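You operate a simulated robot arm through the tools that you are given. There is no shell and no other tool. Be economical: measure what you need, move in short steps, check, and stop when the job is done.

The job below is to be done with a simulated robot arm. You get a single attempt, and the scene is never put back.

TASK
Press the bush of the blue bracket and put the bracket back.
Fine: bracket into the nest of the bracket slide, slide to its stop, fingers clear, lever down to its stop and up again (depth and punch are set as the depth display shows: leave them); slide out, bracket on the bracket mat.

It is judged by the outcome, as a careful person would: the job done as asked, and still so three seconds after it is handed in. It fails if anything else is knocked over, pushed out of place, dropped, spilled or broken.

THE ROBOT
A 6-joint arm with a two-finger parallel gripper, fixed in place. Base frame: the origin is at the foot of the arm, x ahead of it, y to its left, z up; the work surface is at about z = 885. Lengths are in mm, angles in degrees, forces in N, time in s.
With the tool pointing down near the work surface it reaches from about 240 to 660 mm from the base axis. Its first joint turns from -66.0 to 66.0 degrees. Payload 2.9 kg.
The TCP is the grasp point between the finger pads, 30 mm short of the fingertips. In the tool frame z runs along the fingers and y along their closing line. The gripper opens to 110 mm. The fingers are 20 mm wide and 10 mm thick; the gripper's body (48 by 112 mm) begins 55 mm behind the TCP.
Orientation is told as [roll, pitch, yaw] about the base's x, y, z axes, in that order, counted from this pose: with the fingers straight down and closing along the base's y, the tool's x points along the base's -x, its y along +y and its z along -z.

THE INTERFACE
- The arm moves only by the tool jog_arm. Its argument "deltas" is a list of rows, each an object (a shift or turn left out is 0, a gripper value left out holds the last) with "offset": the shift along the base's x, y, z in mm, a list of three; "rot": the turn, a rotation vector about the base's x, y, z in degrees, a list of three; "hand": the closure in counts, from 0 (fully open) to 255 (shut). In form: [{"offset": [x, y, z], "rot": [ax, ay, az], "hand": hand}, ...]. A call has 1 to 12 rows; each row shifts and turns the commanded pose from where the row before left it. Each row takes 0.2 s and may step no farther than 50 mm and 8.6 degrees from the row before; otherwise, or with a gripper value out of range, the whole call is refused. Where a pose cannot be reached the arm comes as near as it can. A force on the tool above 90 N (or 10 N above the force at the start of the call, whichever is more), or a blocked arm, ends the call early, and 0.2 s more pass. The fingers move at their own pace (about 108 mm/s each) and stop on an object; they squeeze with about 32 N. The grip force told is the motor's: it shows also when the fingers shut on nothing. Time passes only in rows, and 0.2 s behind the last, so rows that do not move let the fingers close. The reply holds the time, the measured pose of the TCP, the force on the tool along the base axes, the opening and the grip force, in the units named above and with some noise.
- Cameras (640 x 400 px; columns grow to the right, rows downward): "scene" is fixed at [89.5, 466.7, 1390.1]; the picture's right is [-0.51, -0.86, 0.00], its down [-0.46, 0.27, -0.85] and it looks along [0.73, -0.43, -0.53] (base axes); focal length 214 px, centre (320, 200). "wrist" rides on the gripper at [-36, 0, -57] in the tool frame; the picture's right is [0.00, -1.00, 0.00], its down [0.97, 0.00, -0.24] and it looks along [0.24, 0.00, 0.97] (tool axes); focal length 218 px, centre (320, 200). There is no depth. A picture from a camera that has moved, and an enlarged one, comes with that camera's place and axes in the base frame and with its lens. The place of the scene camera against the robot may be out by one fixed shift of up to 18 mm in any direction.
- snapshot(camera): a new picture of that camera. No time passes.
- enlarge(camera, box): a new picture of the part [left, top, right, bottom] of that camera's present view, enlarged. No time passes.
- finish_job(): hands the job in; it is judged then, once.

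Go step by step. Nothing tells you positions but the pictures and the camera data: compare them with the known pose of the tool, close in by small moves and look again before you grip or let go. The budget is 120 turns and 68 pictures, counting those below and the enlarged ones. Unless the task says otherwise, let go and move clear before handing in, and close with one line.

The tools are called after "Call:" as a command line: name --argument value ..., lists and objects as JSON in quotes. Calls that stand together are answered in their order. jog_arm: Moves the arm, as the interface text tells. Its arguments: {"type":"object","properties":{"deltas":{"type":"array"}},"required":["deltas"]} The other tools are called the same way: snapshot (camera) takes a picture; enlarge (camera, box) takes an enlarged picture of a part of a camera's view; finish_job () hands the job in.

At the start:

```text
time: 0.0
tool_pos: [348.3, -126.5, 1324.8]
tcp_rot: [0.0, -0.1, 0.0]
force: [1.0, -0.1, -0.3]
finger_gap: 110.2
gripper_force: 0.1
```

scene: 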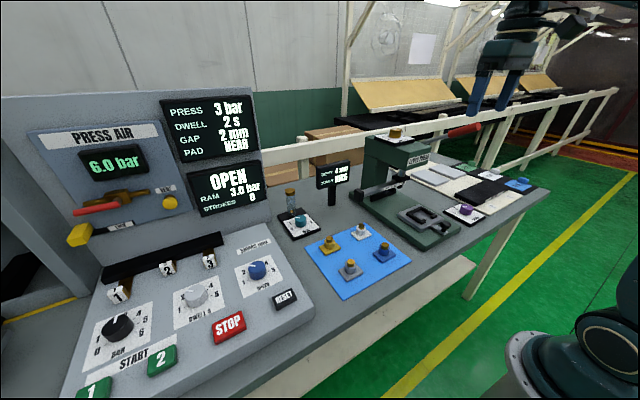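
wrist: 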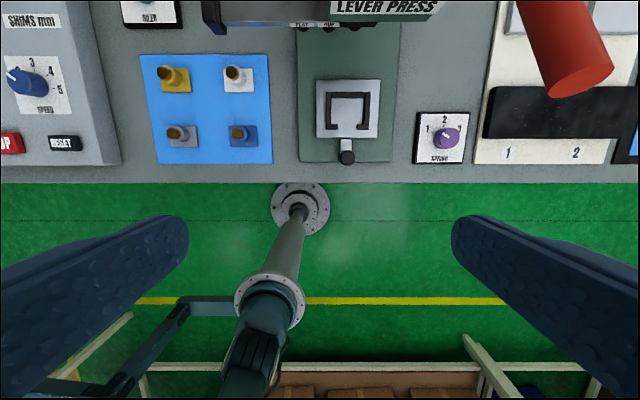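

I see a blue mat with four brackets and a lever press with a slide. First I look closer at both.

Call:
enlarge --camera "scene" --box '[270, 110, 430, 310]'

Call:
enlarge --camera "scene" --box '[340, 110, 560, 260]'

Call:
enlarge --camera "wrist" --box '[130, 0, 480, 200]'

```text
2.00 times, centred on (350, 210) of scene
camera zoom: at [89.5, 466.7, 1390.1], right [-0.51, -0.86, 0.0], down [-0.46, 0.27, -0.85], along [0.73, -0.43, -0.53], focal length 429 px, centre (260, 180)
```

zoom: 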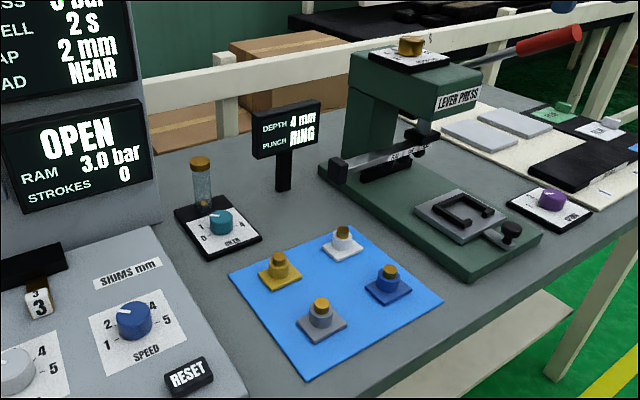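

```text
2.67 times, centred on (450, 185) of scene
camera zoom: at [89.5, 466.7, 1390.1], right [-0.51, -0.86, 0.0], down [-0.46, 0.27, -0.85], along [0.73, -0.43, -0.53], focal length 572 px, centre (-27, 240)
```

zoom: 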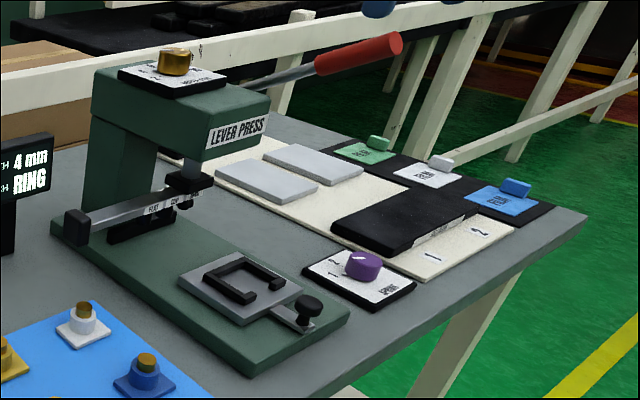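

```text
1.83 times, centred on (305, 100) of wrist
camera zoom: at [385.5, -126.5, 1381.4], right [0.0, -1.0, 0.0], down [-0.97, 0.0, 0.24], along [-0.24, 0.0, -0.97], focal length 399 px, centre (347, 383)
```

zoom: 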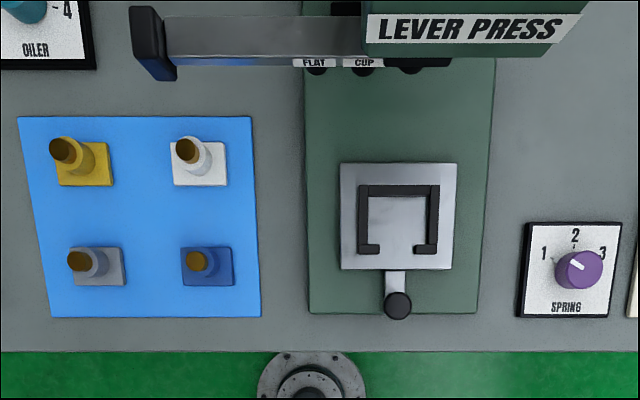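

The blue bracket looks to be near (406, 39), the nest near (458, -183), and the slide knob near (364, -184). I move above the bracket to measure it.

Call:
jog_arm --deltas '[{"offset": [8, 23.6, -35]}, {"offset": [8, 23.6, -35]}, {"offset": [8, 23.6, -35]}, {"offset": [8, 23.6, -35]}, {"offset": [8, 23.6, -35]}, {"offset": [8, 23.6, -35]}, {"offset": [8, 23.6, -35]}]'

Call:
snapshot --camera "wrist"

Call:
enlarge --camera "scene" --box '[340, 200, 440, 300]'

```text
time: 1.6
tool_pos: [403.4, 39.1, 1080.2]
tcp_rot: [0.0, -0.1, -0.1]
force: [0.3, 0.5, 0.1]
finger_gap: 110.2
gripper_force: 0.0
```

```text
62 pictures are left
camera wrist: at [441.7, 39.1, 1136.9], right [0.0, -1.0, 0.0], down [-0.97, 0.0, 0.24], along [-0.24, 0.0, -0.97], focal length 218 px, centre (320, 200)
```

wrist: 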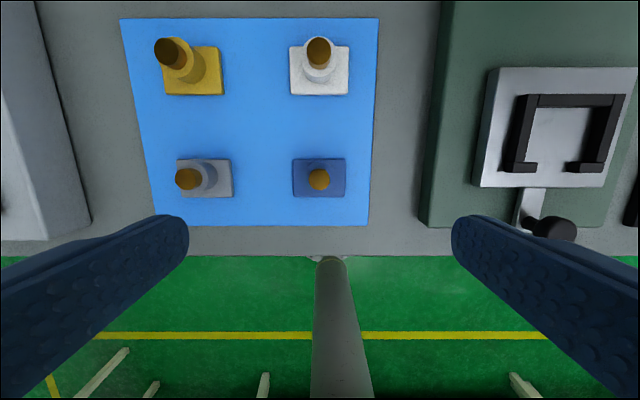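

```text
4.00 times, centred on (390, 250) of scene
camera zoom: at [89.5, 466.7, 1390.1], right [-0.51, -0.86, 0.0], down [-0.46, 0.27, -0.85], along [0.73, -0.43, -0.53], focal length 858 px, centre (40, 0)
```

zoom: 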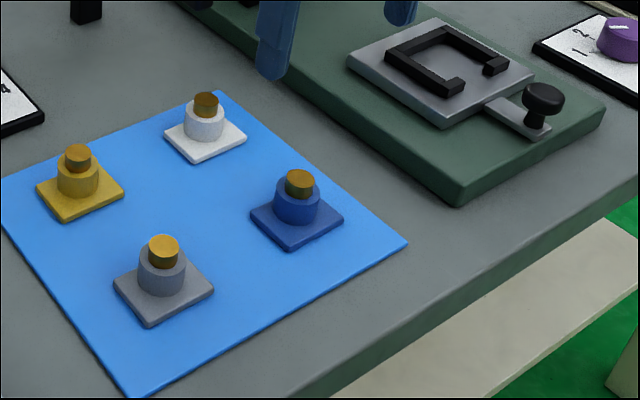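

Blue bracket centre is near (406, 40). I enlarge it and the nest for size and orientation.

Call:
enlarge --camera "wrist" --box '[270, 140, 370, 210]'

Call:
enlarge --camera "scene" --box '[390, 235, 440, 270]'

```text
5.71 times, centred on (320, 175) of wrist
camera zoom: at [441.7, 39.1, 1136.9], right [0.0, -1.0, 0.0], down [-0.97, 0.0, 0.24], along [-0.24, 0.0, -0.97], focal length 1247 px, centre (320, 343)
```

zoom: 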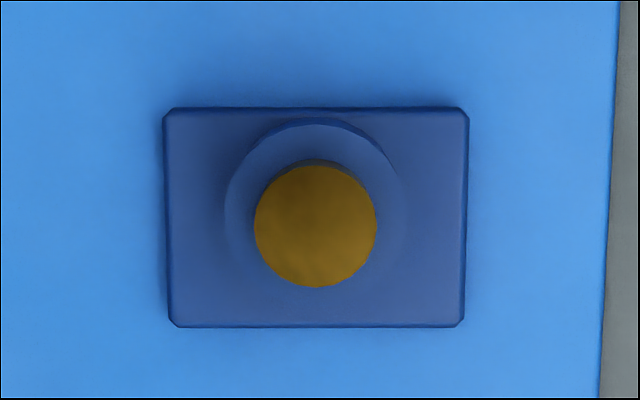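

```text
11.43 times, centred on (415, 252) of scene
camera zoom: at [89.5, 466.7, 1390.1], right [-0.51, -0.86, 0.0], down [-0.46, 0.27, -0.85], along [0.73, -0.43, -0.53], focal length 2451 px, centre (-766, -400)
```

zoom: 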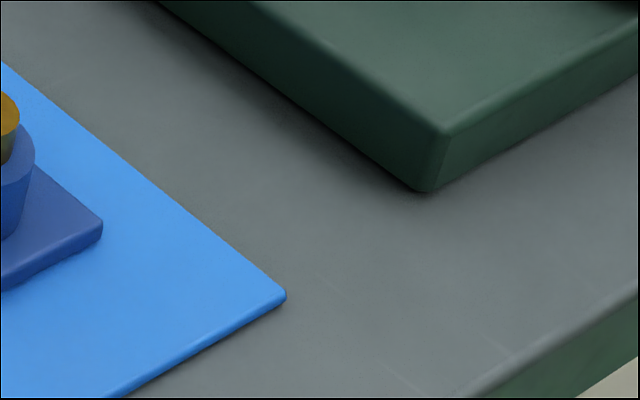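

The plate is about 58 x 44 mm. The boss is about 32 mm across, centred near (411, 40) and offset toward the far side, which matches the open side of the nest. I descend around the boss with the gap reduced.

Call:
jog_arm --deltas '[{"offset": [3.8, 0.5, -45], "hand": 90}, {"offset": [3.8, 0.5, -45]}, {"offset": [0, 0, -40]}]'

Call:
enlarge --camera "scene" --box '[340, 200, 440, 300]'

Call:
snapshot --camera "wrist"

```text
time: 2.4
tool_pos: [413.0, 40.5, 951.2]
tcp_rot: [-0.1, -0.1, 0.0]
force: [-0.7, 0.3, 0.0]
finger_gap: 71.0
gripper_force: 0.0
```

```text
4.00 times, centred on (390, 250) of scene
camera zoom: at [89.5, 466.7, 1390.1], right [-0.51, -0.86, 0.0], down [-0.46, 0.27, -0.85], along [0.73, -0.43, -0.53], focal length 858 px, centre (40, 0)
```

zoom: 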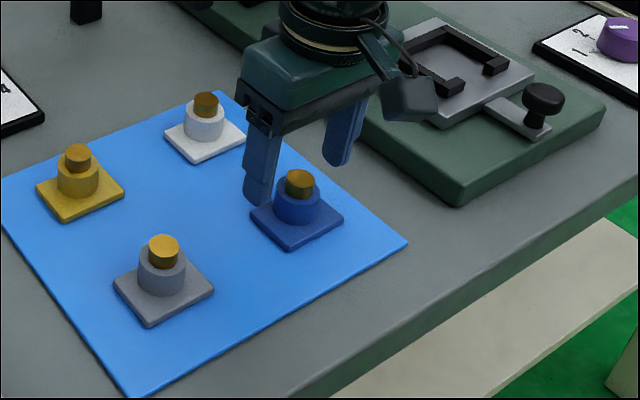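

```text
57 pictures are left
camera wrist: at [450.4, 40.2, 1007.2], right [0.0, -1.0, 0.0], down [-0.97, 0.0, 0.24], along [-0.24, 0.0, -0.97], focal length 218 px, centre (320, 200)
```

wrist: 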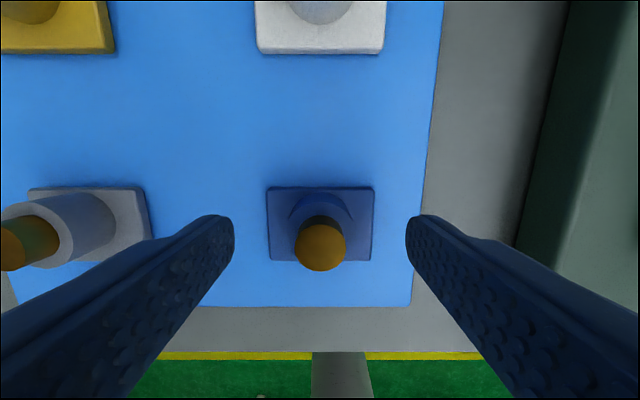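

The bush top is near z 925 and the plate top near 892. I lower to TCP 928 with the fingers still open.

Call:
jog_arm --deltas '[{"offset": [-1, 0, -12]}, {"offset": [0, 0, -10]}, {}]'

Call:
enlarge --camera "scene" --box '[390, 225, 440, 265]'

Call:
snapshot --camera "wrist"

```text
time: 3.2
tool_pos: [411.0, 39.9, 928.4]
tcp_rot: [0.0, 0.0, 0.0]
force: [0.3, -0.1, -0.2]
finger_gap: 71.2
gripper_force: 0.2
```

```text
10.00 times, centred on (415, 245) of scene
camera zoom: at [89.5, 466.7, 1390.1], right [-0.51, -0.86, 0.0], down [-0.46, 0.27, -0.85], along [0.73, -0.43, -0.53], focal length 2145 px, centre (-630, -250)
```

zoom: 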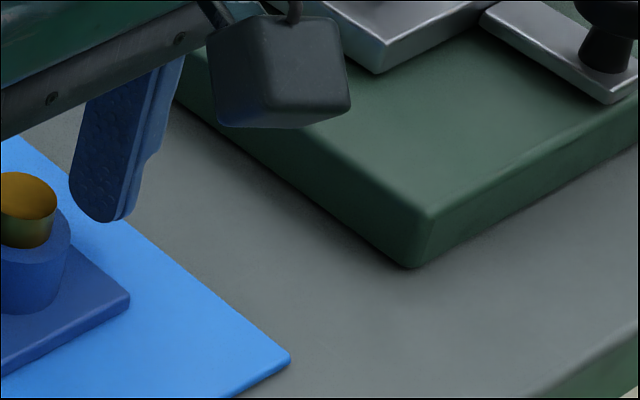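

```text
55 pictures are left
camera wrist: at [448.7, 39.1, 984.4], right [0.0, -1.0, 0.0], down [-0.97, 0.0, 0.24], along [-0.24, 0.0, -0.97], focal length 218 px, centre (320, 200)
```

wrist: 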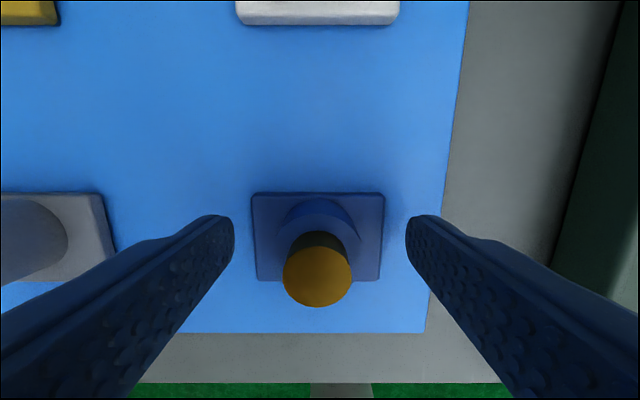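

The boss centre is about (412.5, 40), with its top around 908. I lower 2 mm more and grip.

Call:
jog_arm --deltas '[{"offset": [1.5, 0, -2]}, {"hand": 200}, {"hand": 255}, {}, {}]'

Call:
snapshot --camera "wrist"

```text
time: 4.4
tool_pos: [412.4, 39.0, 926.4]
tcp_rot: [0.0, -0.2, 0.0]
force: [0.4, -0.4, 1.9]
finger_gap: 31.6
gripper_force: 31.7
```

```text
54 pictures are left
camera wrist: at [450.1, 38.9, 982.6], right [0.0, -1.0, 0.0], down [-0.97, 0.0, 0.24], along [-0.24, 0.0, -0.97], focal length 218 px, centre (320, 200)
```

wrist: 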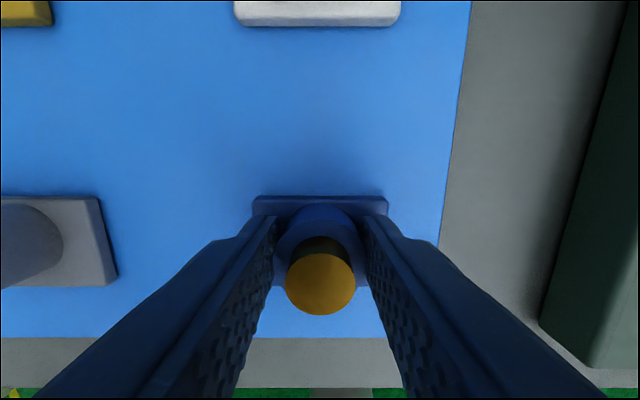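

The boss is gripped at 31.6 mm. I lift and carry it toward the front of the nest, staying high.

Call:
jog_arm --deltas '[{"offset": [0, 0, 10]}, {"offset": [0, 0, 45]}, {"offset": [0, 0, 45]}, {"offset": [-4, -45, 5]}, {"offset": [-4, -45, 5]}, {"offset": [-4, -45, 4]}, {"offset": [-4, -45, 0]}, {"offset": [-1, -43, 0]}, {}]'

Call:
snapshot --camera "wrist"

Call:
snapshot --camera "scene"

```text
time: 6.4
tool_pos: [396.2, -184.3, 1038.7]
tcp_rot: [-0.1, 0.0, 0.0]
force: [-0.1, 0.1, -0.5]
finger_gap: 0.1
gripper_force: 32.6
```

```text
53 pictures are left
camera wrist: at [432.1, -184.8, 1095.8], right [0.0, -1.0, 0.0], down [-0.97, 0.0, 0.24], along [-0.24, 0.0, -0.97], focal length 218 px, centre (320, 200)
```

wrist: 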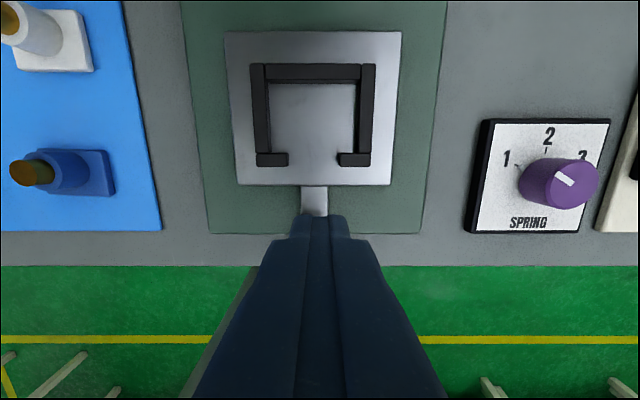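

```text
52 pictures are left
```

scene: 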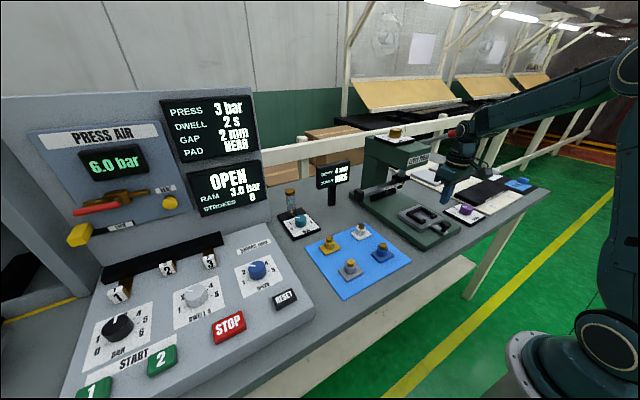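

The bracket slipped out on the lift and is still standing on the mat. I check its pose and use this view to measure the nest.

Call:
enlarge --camera "scene" --box '[340, 220, 420, 300]'

Call:
enlarge --camera "wrist" --box '[210, 20, 420, 240]'

Call:
enlarge --camera "scene" --box '[340, 120, 500, 250]'

```text
5.00 times, centred on (380, 260) of scene
camera zoom: at [89.5, 466.7, 1390.1], right [-0.51, -0.86, 0.0], down [-0.46, 0.27, -0.85], along [0.73, -0.43, -0.53], focal length 1072 px, centre (20, -100)
```

zoom: 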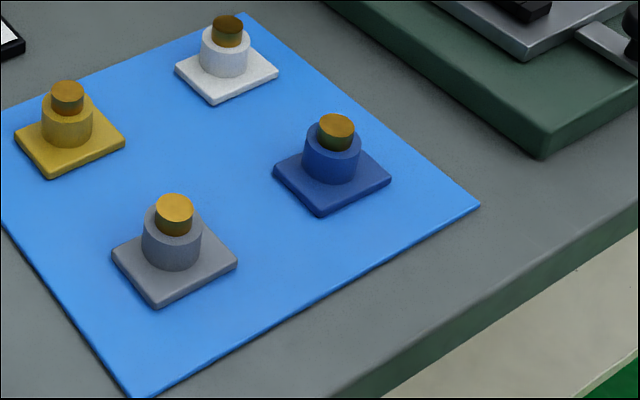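

```text
1.82 times, centred on (315, 130) of wrist
camera zoom: at [432.1, -184.8, 1095.8], right [0.0, -1.0, 0.0], down [-0.97, 0.0, 0.24], along [-0.24, 0.0, -0.97], focal length 397 px, centre (329, 327)
```

zoom: 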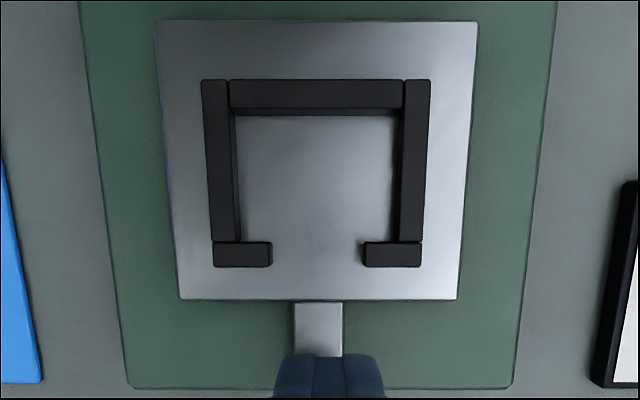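

```text
3.08 times, centred on (420, 185) of scene
camera zoom: at [89.5, 466.7, 1390.1], right [-0.51, -0.86, 0.0], down [-0.46, 0.27, -0.85], along [0.73, -0.43, -0.53], focal length 660 px, centre (12, 246)
```

zoom: 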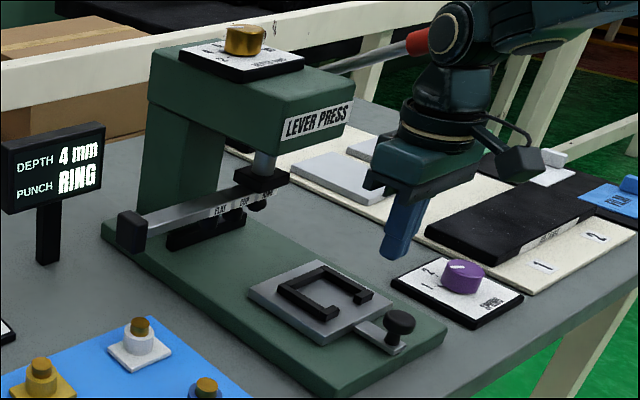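

The bracket stands upright about where it was, so I'll regrip as low as possible and lift slowly. The nest floor is near z 915, with its centre at about (452.5, -180). I go back.

Call:
jog_arm --deltas '[{"offset": [0, 45, 0], "hand": 90}, {"offset": [3, 45, 0]}, {"offset": [4, 45, 0]}, {"offset": [4, 45, 0]}, {"offset": [4, 43, -10]}, {"offset": [0, 0, -40]}, {"offset": [0, 0, -30]}, {}]'

Call:
snapshot --camera "wrist"

```text
time: 8.2
tool_pos: [410.2, 41.8, 959.6]
tcp_rot: [0.0, -0.1, 0.0]
force: [-0.2, 0.4, -0.4]
finger_gap: 71.3
gripper_force: 0.0
```

```text
48 pictures are left
camera wrist: at [447.3, 41.4, 1016.9], right [0.0, -1.0, 0.0], down [-0.97, 0.0, 0.24], along [-0.24, 0.0, -0.97], focal length 218 px, centre (320, 200)
```

wrist: 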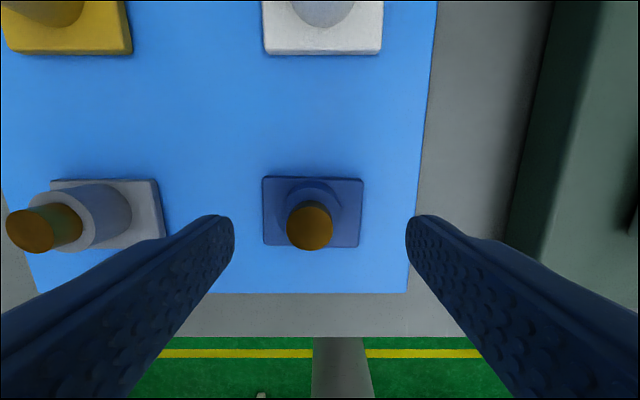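

The bracket is now near (413, 46), still upright and square. I centre on it, go lower, grip and lift slowly.

Call:
jog_arm --deltas '[{"offset": [2.5, 4.4, -15]}, {"offset": [0, 0, -14]}, {"offset": [0, 0, -6]}, {"hand": 180}, {"hand": 255}, {}, {}, {"offset": [0, 0, 1]}, {"offset": [0, 0, 2]}, {"offset": [0, 0, 3]}, {}]'

Call:
snapshot --camera "wrist"

Call:
enlarge --camera "scene" --box '[360, 220, 420, 280]'

```text
time: 10.6
tool_pos: [411.8, 44.2, 931.6]
tcp_rot: [0.0, 0.0, 0.0]
force: [0.6, 0.8, -1.1]
finger_gap: 31.4
gripper_force: 31.9
```

```text
47 pictures are left
camera wrist: at [450.1, 44.5, 987.6], right [0.0, -1.0, 0.0], down [-0.97, 0.0, 0.24], along [-0.24, 0.0, -0.97], focal length 218 px, centre (320, 200)
```

wrist: 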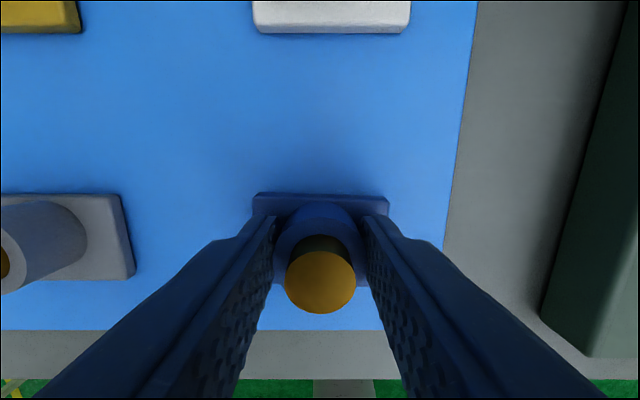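

```text
6.67 times, centred on (390, 250) of scene
camera zoom: at [89.5, 466.7, 1390.1], right [-0.51, -0.86, 0.0], down [-0.46, 0.27, -0.85], along [0.73, -0.43, -0.53], focal length 1430 px, centre (-147, -133)
```

zoom: 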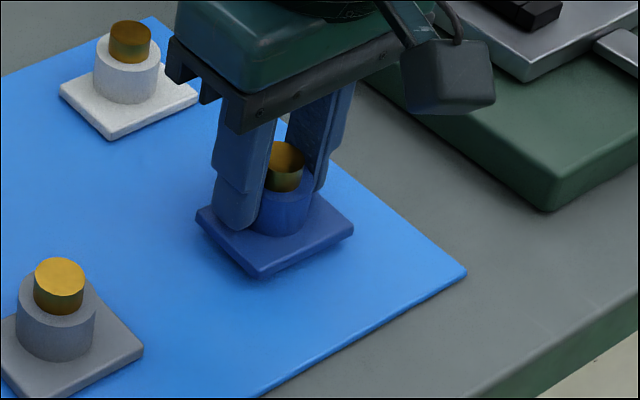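

It is lifted. I continue slowly with ramped steps.

Call:
jog_arm --deltas '[{"offset": [0, 0, 4]}, {"offset": [0, 0, 6]}, {"offset": [0, 0, 8]}, {"offset": [0, 0, 10]}, {"offset": [0, 0, 10]}, {"offset": [0, 0, 10]}, {"offset": [0, 0, 10]}, {"offset": [0, 0, 8]}, {"offset": [0, 0, 5]}, {"offset": [0, 0, 3]}, {}]'

Call:
snapshot --camera "wrist"

```text
time: 13.0
tool_pos: [413.0, 42.9, 1006.1]
tcp_rot: [-0.1, -0.1, 0.0]
force: [-0.6, -0.1, -0.3]
finger_gap: 31.8
gripper_force: 31.7
```

```text
45 pictures are left
camera wrist: at [450.1, 43.7, 1062.2], right [0.0, -1.0, 0.0], down [-0.97, 0.0, 0.24], along [-0.24, 0.0, -0.97], focal length 218 px, centre (320, 200)
```

wrist: 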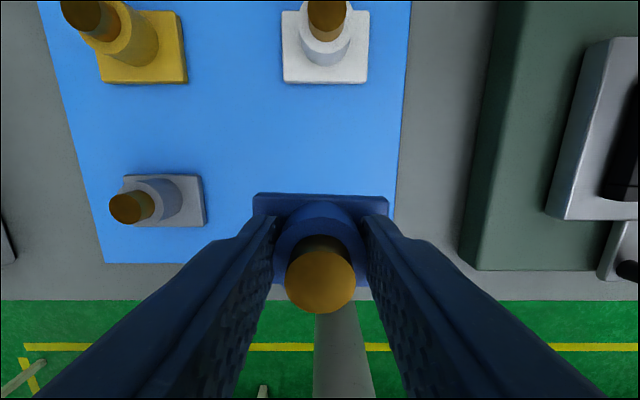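

It is held securely. I carry it slowly toward the front of the nest.

Call:
jog_arm --deltas '[{"offset": [0, -4, 0]}, {"offset": [0, -10, 0]}, {"offset": [0, -18, 0]}, {"offset": [0, -25, 0]}, {"offset": [0, -27, 0]}, {"offset": [0, -27, 0]}, {"offset": [0, -27, 0]}, {"offset": [0, -27, 0]}, {"offset": [0, -25, 0]}, {"offset": [0, -18, 0]}, {"offset": [0, -10, 0]}, {"offset": [0, -5, 0]}]'

Call:
snapshot --camera "wrist"

```text
time: 15.6
tool_pos: [412.3, -179.6, 1005.1]
tcp_rot: [0.0, -0.1, 0.0]
force: [-0.3, 0.1, -0.9]
finger_gap: 31.4
gripper_force: 32.6
```

```text
44 pictures are left
camera wrist: at [449.9, -179.9, 1061.8], right [0.0, -1.0, 0.0], down [-0.97, 0.0, 0.24], along [-0.24, 0.0, -0.97], focal length 218 px, centre (320, 200)
```

wrist: 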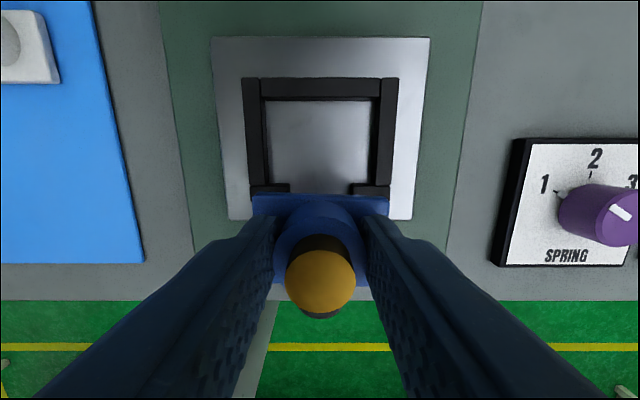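

The bracket is aligned with the nest in y. It needs about +44 mm in x, so I move forward at this height and check again.

Call:
jog_arm --deltas '[{"offset": [3, 0, 0]}, {"offset": [7, 0, 0]}, {"offset": [10, 0, 0]}, {"offset": [10, 0, 0]}, {"offset": [8, 0, 0]}, {"offset": [4, 0, 0]}, {"offset": [2, 0, 0]}, {}]'

Call:
snapshot --camera "wrist"

Call:
enlarge --camera "scene" --box '[350, 110, 500, 260]'

```text
time: 17.4
tool_pos: [457.2, -178.1, 1005.3]
tcp_rot: [0.0, -0.1, 0.0]
force: [0.0, -0.2, -0.5]
finger_gap: 31.6
gripper_force: 32.2
```

```text
43 pictures are left
camera wrist: at [495.0, -178.7, 1061.3], right [0.0, -1.0, 0.0], down [-0.97, 0.0, 0.24], along [-0.24, 0.0, -0.97], focal length 218 px, centre (320, 200)
```

wrist: 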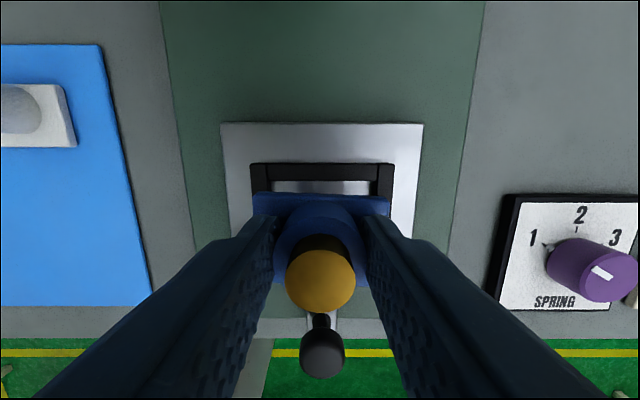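

```text
2.67 times, centred on (425, 185) of scene
camera zoom: at [89.5, 466.7, 1390.1], right [-0.51, -0.86, 0.0], down [-0.46, 0.27, -0.85], along [0.73, -0.43, -0.53], focal length 572 px, centre (40, 240)
```

zoom: 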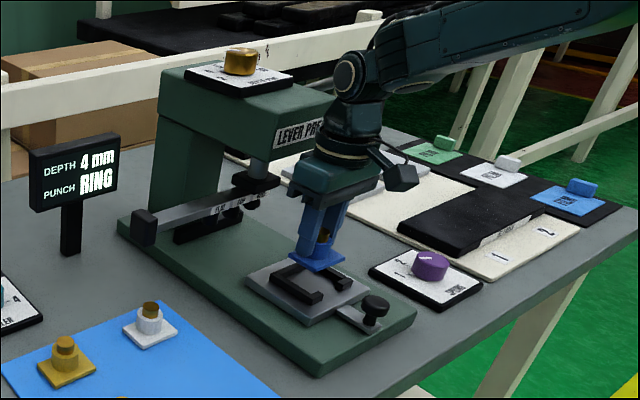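

I estimate the slide top at about z 921. The bracket sits 1 mm to the left and 1.7 mm too far forward, so I correct that and lower to just above the nest.

Call:
jog_arm --deltas '[{"offset": [-1.7, -0.9, -4]}, {"offset": [0, 0, -8]}, {"offset": [0, 0, -8]}, {"offset": [0, 0, -7]}, {"offset": [0, 0, -5]}, {}]'

Call:
snapshot --camera "wrist"

Call:
enlarge --camera "scene" --box '[400, 170, 460, 240]'

```text
time: 18.8
tool_pos: [456.4, -180.1, 975.6]
tcp_rot: [-0.1, -0.3, 0.0]
force: [0.7, 1.4, 21.1]
finger_gap: 31.6
gripper_force: 31.7
```

```text
41 pictures are left
camera wrist: at [493.3, -179.5, 1031.5], right [0.0, -1.0, 0.0], down [-0.97, 0.0, 0.23], along [-0.23, 0.0, -0.97], focal length 218 px, centre (320, 200)
```

wrist: 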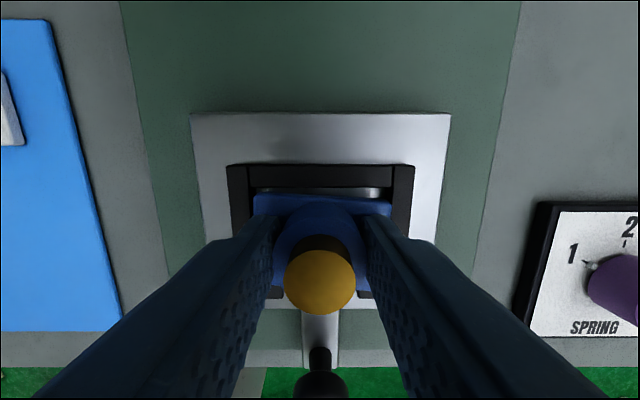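

```text
5.71 times, centred on (430, 205) of scene
camera zoom: at [89.3, 466.9, 1390.0], right [-0.51, -0.86, 0.0], down [-0.46, 0.27, -0.85], along [0.73, -0.43, -0.53], focal length 1226 px, centre (-309, 171)
```

zoom: 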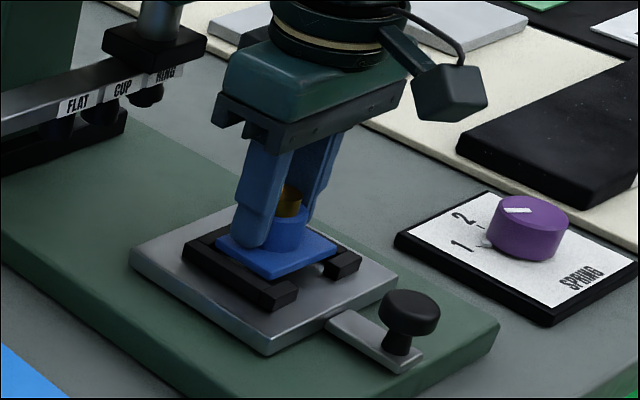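

There is contact too early at 21 N, so the plate is probably resting on the front lips or the back bar. I look closely before backing up.

Call:
enlarge --camera "wrist" --box '[220, 150, 420, 310]'

Call:
enlarge --camera "scene" --box '[420, 195, 450, 225]'

```text
2.50 times, centred on (320, 230) of wrist
camera zoom: at [493.3, -179.5, 1031.5], right [0.0, -1.0, 0.0], down [-0.97, 0.0, 0.23], along [-0.23, 0.0, -0.97], focal length 546 px, centre (320, 125)
```

zoom: 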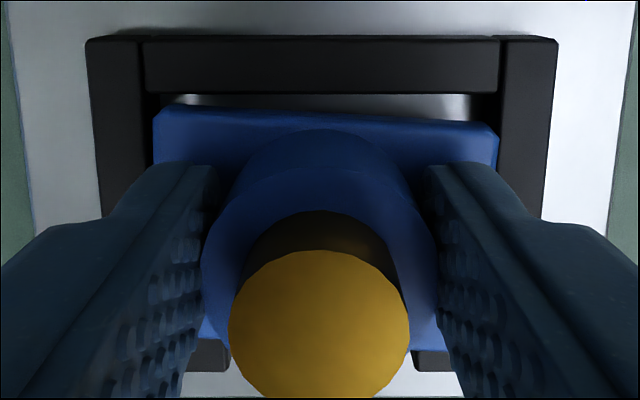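

```text
13.33 times, centred on (435, 210) of scene
camera zoom: at [89.3, 466.9, 1390.0], right [-0.51, -0.86, 0.0], down [-0.46, 0.27, -0.85], along [0.73, -0.43, -0.53], focal length 2860 px, centre (-1213, 67)
```

zoom: 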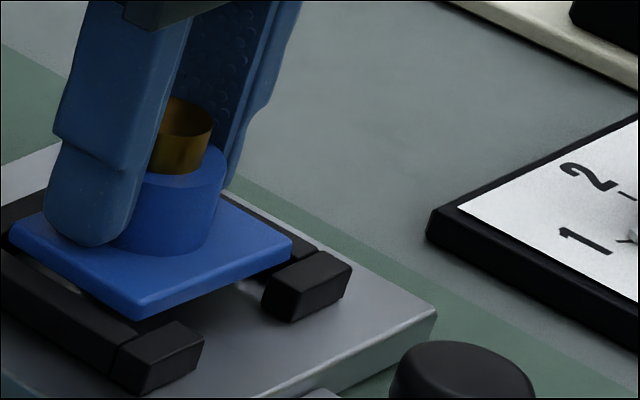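

The plate's right near corner seems to sit on a front lip. I back up 6 mm and check whether the bracket has yawed.

Call:
jog_arm --deltas '[{"offset": [0, 0, 3]}, {"offset": [0, 0, 4]}, {"offset": [1.5, 0, 1]}, {}]'

Call:
enlarge --camera "wrist" --box '[220, 150, 420, 310]'

Call:
enlarge --camera "scene" --box '[420, 195, 450, 225]'

```text
time: 19.8
tool_pos: [456.7, -179.8, 980.3]
tcp_rot: [0.1, 0.0, 0.0]
force: [0.1, -0.9, -0.5]
finger_gap: 31.3
gripper_force: 32.3
```

```text
2.50 times, centred on (320, 230) of wrist
camera zoom: at [493.3, -179.6, 1037.4], right [0.0, -1.0, 0.0], down [-0.97, 0.0, 0.24], along [-0.24, 0.0, -0.97], focal length 546 px, centre (320, 125)
```

zoom: 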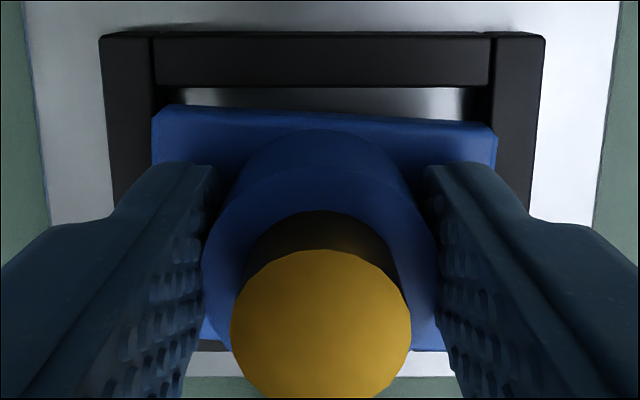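

```text
13.33 times, centred on (435, 210) of scene
camera zoom: at [89.5, 466.7, 1390.1], right [-0.51, -0.86, 0.0], down [-0.46, 0.27, -0.85], along [0.73, -0.43, -0.53], focal length 2860 px, centre (-1213, 67)
```

zoom: 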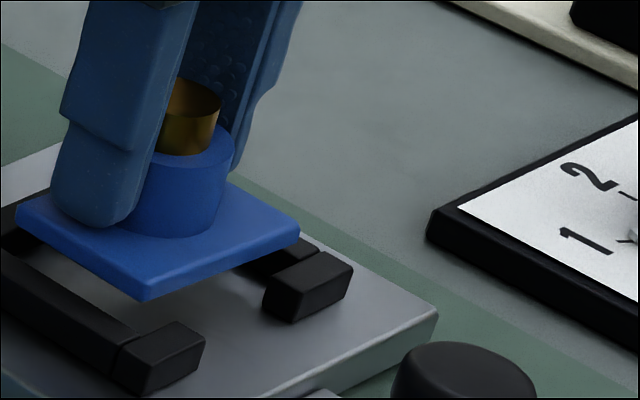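

The bracket has yawed about 2.8° clockwise in the grip. I turn the tool back to counter it and compare with the nest edge.

Call:
jog_arm --deltas '[{"rot": [0, 0, 1.4]}, {"rot": [0, 0, 1.4]}, {}]'

Call:
enlarge --camera "wrist" --box '[220, 150, 420, 310]'

```text
time: 20.6
tool_pos: [457.2, -180.6, 981.0]
tcp_rot: [0.0, -0.1, 2.8]
force: [-0.2, 0.2, -0.9]
finger_gap: 31.4
gripper_force: 31.7
```

```text
2.50 times, centred on (320, 230) of wrist
camera zoom: at [493.6, -178.1, 1037.9], right [0.05, -1.0, 0.0], down [-0.97, -0.05, 0.24], along [-0.24, -0.01, -0.97], focal length 546 px, centre (320, 125)
```

zoom: 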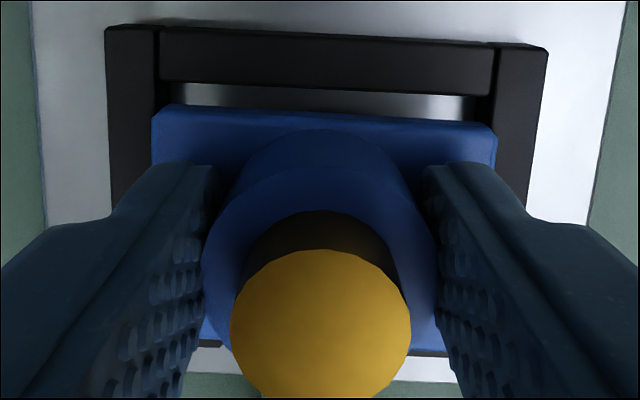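

It is parallel now. I shift +1 mm in x and descend in small steps.

Call:
jog_arm --deltas '[{"offset": [1, 0, -2]}, {"offset": [0, 0, -3]}, {"offset": [0, 0, -2]}, {}]'

Call:
enlarge --camera "wrist" --box '[220, 150, 420, 310]'

Call:
enlarge --camera "scene" --box '[420, 195, 450, 225]'

```text
time: 21.6
tool_pos: [457.0, -179.6, 973.3]
tcp_rot: [0.0, 0.0, 2.8]
force: [0.5, -0.5, -0.4]
finger_gap: 31.5
gripper_force: 31.7
```

```text
2.50 times, centred on (320, 230) of wrist
camera zoom: at [494.9, -177.7, 1029.9], right [0.05, -1.0, 0.0], down [-0.97, -0.05, 0.24], along [-0.24, -0.01, -0.97], focal length 546 px, centre (320, 125)
```

zoom: 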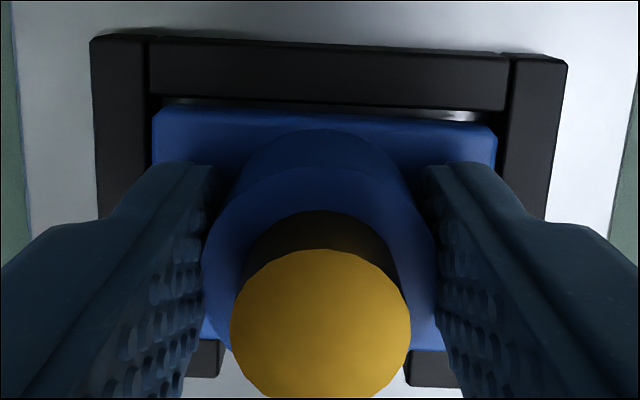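

```text
13.33 times, centred on (435, 210) of scene
camera zoom: at [89.5, 466.7, 1390.1], right [-0.51, -0.86, 0.0], down [-0.46, 0.27, -0.85], along [0.73, -0.43, -0.53], focal length 2860 px, centre (-1213, 67)
```

zoom: 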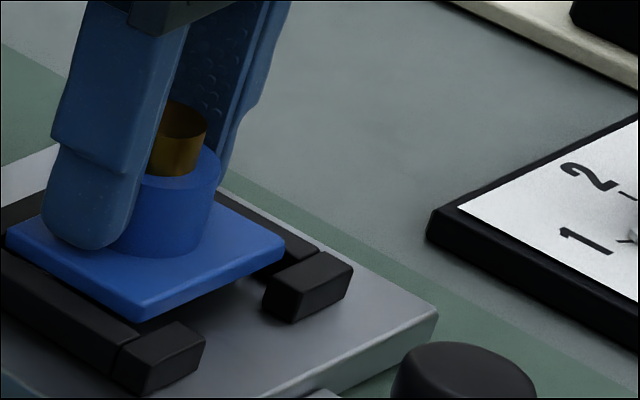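

No contact at z 973, which is past the earlier contact height. I continue downward gently.

Call:
jog_arm --deltas '[{"offset": [0, 0, -2]}, {"offset": [0, 0, -2]}, {}]'

```text
time: 22.4
tool_pos: [457.1, -180.9, 969.8]
tcp_rot: [0.0, -0.1, 2.8]
force: [0.1, 0.2, -1.6]
finger_gap: 31.5
gripper_force: 31.9
```

Call:
jog_arm --deltas '[{"offset": [0, 0, -2]}, {"offset": [0, 0, -1.5]}, {}]'

Call:
enlarge --camera "scene" --box '[420, 195, 450, 225]'

Call:
enlarge --camera "wrist" --box '[220, 150, 420, 310]'

```text
time: 23.2
tool_pos: [457.1, -180.6, 967.1]
tcp_rot: [0.0, -0.1, 2.8]
force: [0.2, 0.1, -0.7]
finger_gap: 31.5
gripper_force: 32.1
```

```text
13.33 times, centred on (435, 210) of scene
camera zoom: at [89.5, 466.7, 1390.1], right [-0.51, -0.86, 0.0], down [-0.46, 0.27, -0.85], along [0.73, -0.43, -0.53], focal length 2860 px, centre (-1213, 67)
```

zoom: 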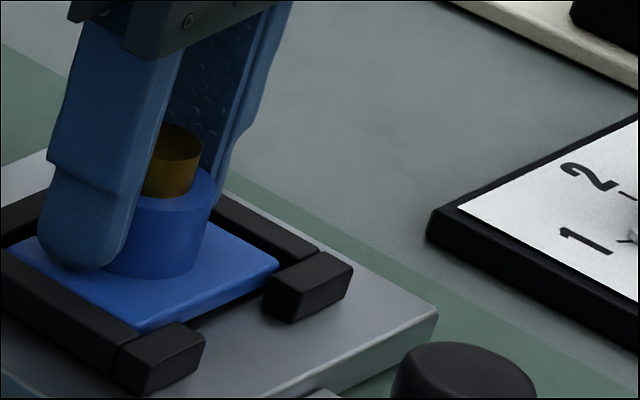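

```text
2.50 times, centred on (320, 230) of wrist
camera zoom: at [494.8, -178.4, 1022.9], right [0.05, -1.0, 0.0], down [-0.97, -0.05, 0.24], along [-0.24, -0.01, -0.97], focal length 546 px, centre (320, 125)
```

zoom: 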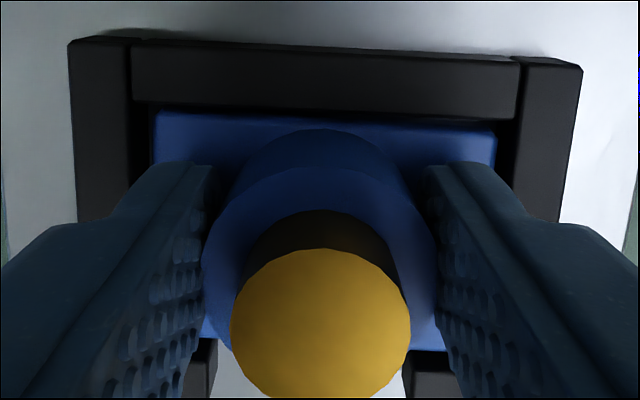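

The plate is entering the nest cleanly. I keep lowering until it touches the floor.

Call:
jog_arm --deltas '[{"offset": [0, 0, -1.5]}, {"offset": [0, 0, -1.5]}, {}]'

Call:
jog_arm --deltas '[{"offset": [0, 0, -1]}, {"offset": [0, 0, -1]}, {}]'

```text
time: 24.0
tool_pos: [458.7, -180.5, 963.6]
tcp_rot: [-0.1, -0.3, 2.8]
force: [-2.2, 1.5, 20.1]
finger_gap: 31.2
gripper_force: 31.7
```

```text
time: 24.8
tool_pos: [457.5, -181.3, 962.7]
tcp_rot: [-0.1, -0.3, 2.8]
force: [1.1, -1.1, 30.4]
finger_gap: 31.7
gripper_force: 31.9
```

Call:
enlarge --camera "scene" --box '[420, 195, 450, 225]'

Call:
enlarge --camera "wrist" --box '[220, 150, 420, 310]'

```text
13.33 times, centred on (435, 210) of scene
camera zoom: at [89.1, 466.9, 1390.0], right [-0.51, -0.86, 0.0], down [-0.46, 0.27, -0.85], along [0.73, -0.43, -0.53], focal length 2860 px, centre (-1213, 67)
```

zoom: 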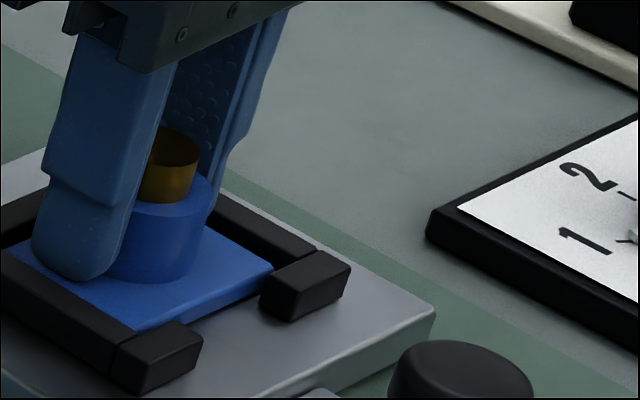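

```text
2.50 times, centred on (320, 230) of wrist
camera zoom: at [495.0, -178.4, 1019.4], right [0.05, -1.0, 0.0], down [-0.97, -0.05, 0.23], along [-0.23, -0.01, -0.97], focal length 546 px, centre (320, 125)
```

zoom: 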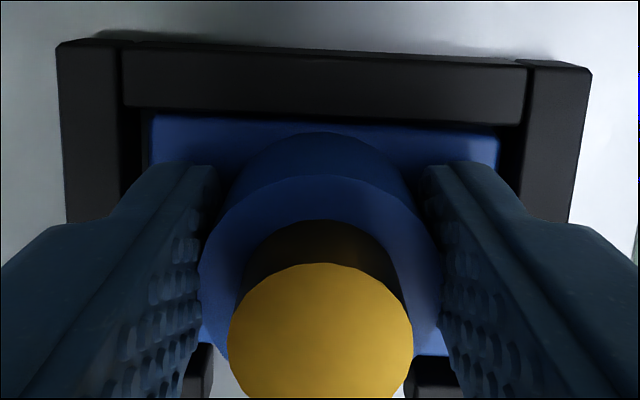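

It appears seated. I relieve the load slightly, open only to about 40 mm so the fingers stay inside the nest bars, then rise.

Call:
jog_arm --deltas '[{"offset": [0, 0, 1.5]}, {"hand": 165}, {}, {"offset": [0, 0, 3]}, {"offset": [0, 0, 6]}, {"offset": [0, 0, 12]}, {"offset": [0, 0, 15]}, {"offset": [0, 0, 15]}, {}]'

Call:
enlarge --camera "scene" --box '[415, 190, 455, 235]'

Call:
snapshot --camera "wrist"

```text
time: 26.8
tool_pos: [458.5, -180.1, 1013.6]
tcp_rot: [0.0, -0.1, 2.8]
force: [0.6, 0.1, -0.8]
finger_gap: 38.7
gripper_force: 0.1
```

```text
8.89 times, centred on (435, 212) of scene
camera zoom: at [89.5, 466.7, 1390.1], right [-0.51, -0.86, 0.0], down [-0.46, 0.27, -0.85], along [0.73, -0.43, -0.53], focal length 1906 px, centre (-702, 89)
```

zoom: 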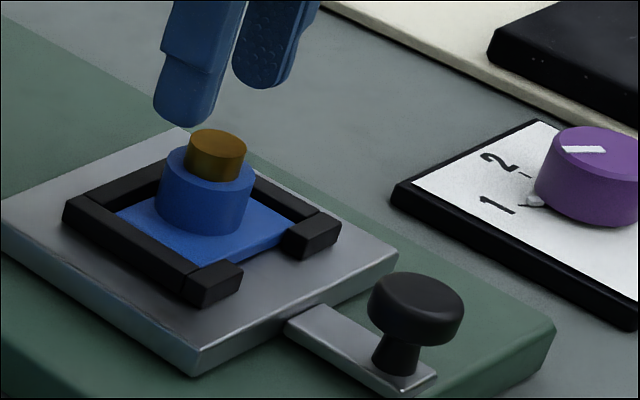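

```text
27 pictures are left
camera wrist: at [494.9, -178.0, 1070.6], right [0.05, -1.0, 0.0], down [-0.97, -0.05, 0.24], along [-0.24, -0.01, -0.97], focal length 218 px, centre (320, 200)
```

wrist: 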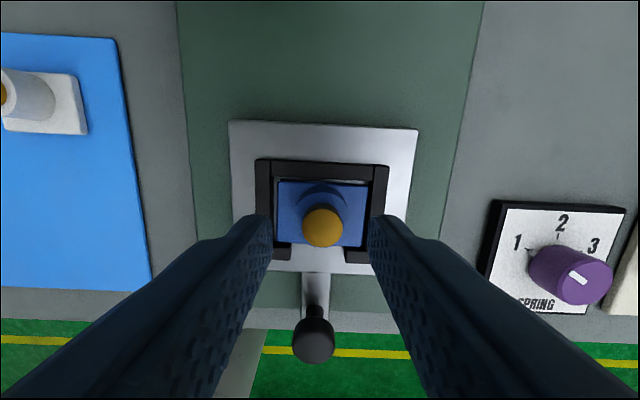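

The bracket is seated in the nest. The knob top is at about (366, -180, 950). I close the fingers, back off behind the knob and lower to push.

Call:
jog_arm --deltas '[{"offset": [-30, 0, 5], "rot": [0, 0, -2.8], "hand": 255}, {"offset": [-35, 0, 0]}, {"offset": [-35, 0, 0]}, {"offset": [-28, 0, 0]}, {"offset": [0, 0, -25]}, {"offset": [0, 0, -25]}, {"offset": [0, 0, -12]}, {}]'

Call:
snapshot --camera "wrist"

Call:
enlarge --camera "scene" --box '[400, 180, 480, 260]'

```text
time: 28.6
tool_pos: [328.5, -181.1, 959.4]
tcp_rot: [0.0, -0.2, 0.0]
force: [0.1, -0.8, -1.1]
finger_gap: 0.0
gripper_force: 32.5
```

```text
26 pictures are left
camera wrist: at [365.6, -180.2, 1014.9], right [0.0, -1.0, 0.0], down [-0.97, 0.0, 0.24], along [-0.24, 0.0, -0.97], focal length 218 px, centre (320, 200)
```

wrist: 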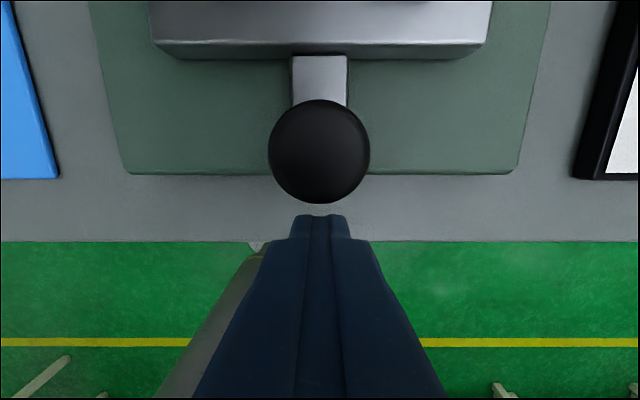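

```text
5.00 times, centred on (440, 220) of scene
camera zoom: at [89.5, 466.7, 1390.1], right [-0.51, -0.86, 0.0], down [-0.46, 0.27, -0.85], along [0.73, -0.43, -0.53], focal length 1072 px, centre (-280, 100)
```

zoom: 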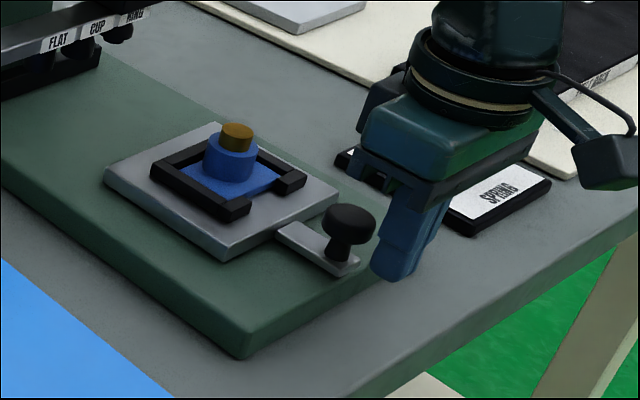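

The tool is lined up behind the knob. I push forward smoothly.

Call:
jog_arm --deltas '[{"offset": [6, 0, 0]}, {"offset": [4, 0, 0]}, {"offset": [4, 0, 0]}, {"offset": [6, 0, 0]}, {"offset": [7, 0, 0]}, {"offset": [7, 0, 0]}, {"offset": [7, 0, 0]}, {"offset": [7, 0, 0]}, {"offset": [7, 0, 0]}, {"offset": [7, 0, 0]}, {"offset": [7, 0, 0]}, {"offset": [7, 0, 0]}]'

Call:
enlarge --camera "scene" --box '[360, 130, 480, 250]'

```text
time: 31.2
tool_pos: [405.4, -179.6, 956.1]
tcp_rot: [0.0, 0.0, 0.0]
force: [-0.8, 0.2, 0.5]
finger_gap: 0.0
gripper_force: 31.8
```

```text
3.33 times, centred on (420, 190) of scene
camera zoom: at [89.5, 466.7, 1390.1], right [-0.51, -0.86, 0.0], down [-0.46, 0.27, -0.85], along [0.73, -0.43, -0.53], focal length 715 px, centre (-13, 233)
```

zoom: 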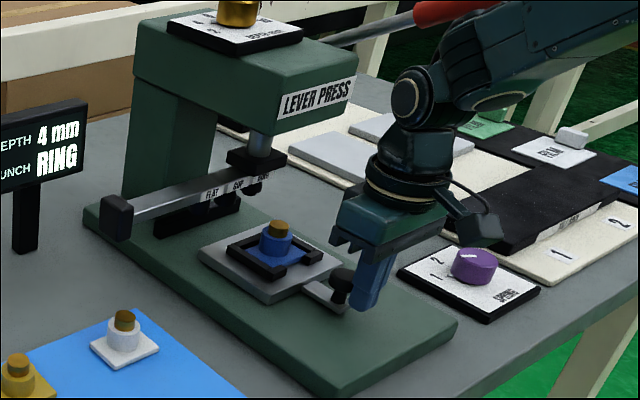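

The slide is moving freely with the bracket. I continue toward the stop.

Call:
jog_arm --deltas '[{"offset": [6, 0, 0]}, {"offset": [6, 0, 0]}, {"offset": [6, 0, 0]}, {"offset": [5, 0, 0]}, {"offset": [4, 0, 0]}, {}]'

Call:
enlarge --camera "scene" --box '[360, 130, 480, 250]'

```text
time: 32.6
tool_pos: [432.6, -178.9, 958.2]
tcp_rot: [0.0, -0.1, 0.1]
force: [-0.8, 0.6, -0.4]
finger_gap: 0.0
gripper_force: 32.1
```

```text
3.33 times, centred on (420, 190) of scene
camera zoom: at [89.5, 466.7, 1390.1], right [-0.51, -0.86, 0.0], down [-0.46, 0.27, -0.85], along [0.73, -0.43, -0.53], focal length 715 px, centre (-13, 233)
```

zoom: 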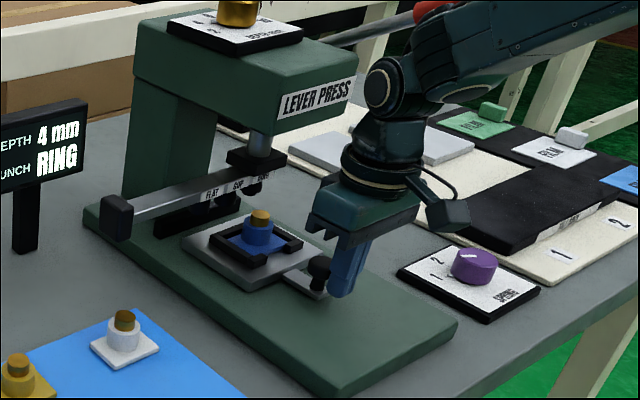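

Still free. The punch should be about 20–30 mm farther on, so I continue in small steps.

Call:
jog_arm --deltas '[{"offset": [4, 0, 0]}, {"offset": [4, 0, 0]}, {"offset": [3, 0, 0]}, {"offset": [3, 0, 0]}, {}]'

Call:
jog_arm --deltas '[{"offset": [3, 0, 0]}, {"offset": [3, 0, 0]}, {"offset": [2, 0, 0]}, {}]'

```text
time: 33.8
tool_pos: [446.5, -179.7, 956.7]
tcp_rot: [0.0, -0.2, 0.0]
force: [-1.1, 0.2, -0.8]
finger_gap: 0.0
gripper_force: 32.4
```

```text
time: 34.8
tool_pos: [455.8, -179.9, 956.9]
tcp_rot: [0.0, -0.1, 0.0]
force: [-0.4, -0.4, -0.6]
finger_gap: 0.0
gripper_force: 32.0
```

Call:
enlarge --camera "scene" --box '[370, 130, 470, 230]'

Call:
snapshot --camera "wrist"

```text
4.00 times, centred on (420, 180) of scene
camera zoom: at [89.5, 466.7, 1390.1], right [-0.51, -0.86, 0.0], down [-0.46, 0.27, -0.85], along [0.73, -0.43, -0.53], focal length 858 px, centre (-80, 280)
```

zoom: 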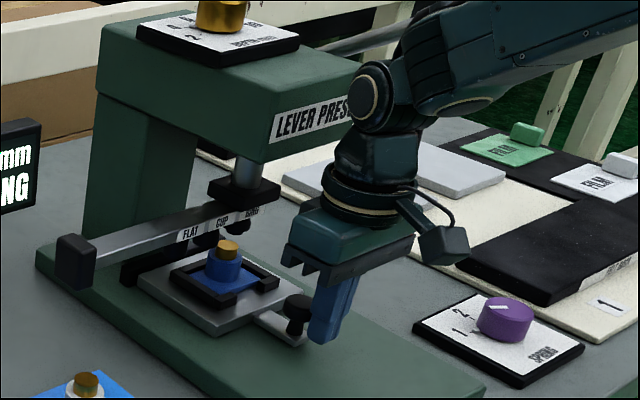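

```text
21 pictures are left
camera wrist: at [492.4, -180.2, 1013.8], right [0.0, -1.0, 0.0], down [-0.97, 0.0, 0.24], along [-0.24, 0.0, -0.97], focal length 218 px, centre (320, 200)
```

wrist: 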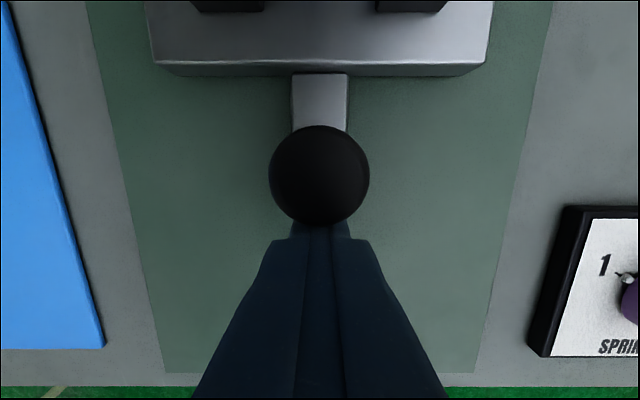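

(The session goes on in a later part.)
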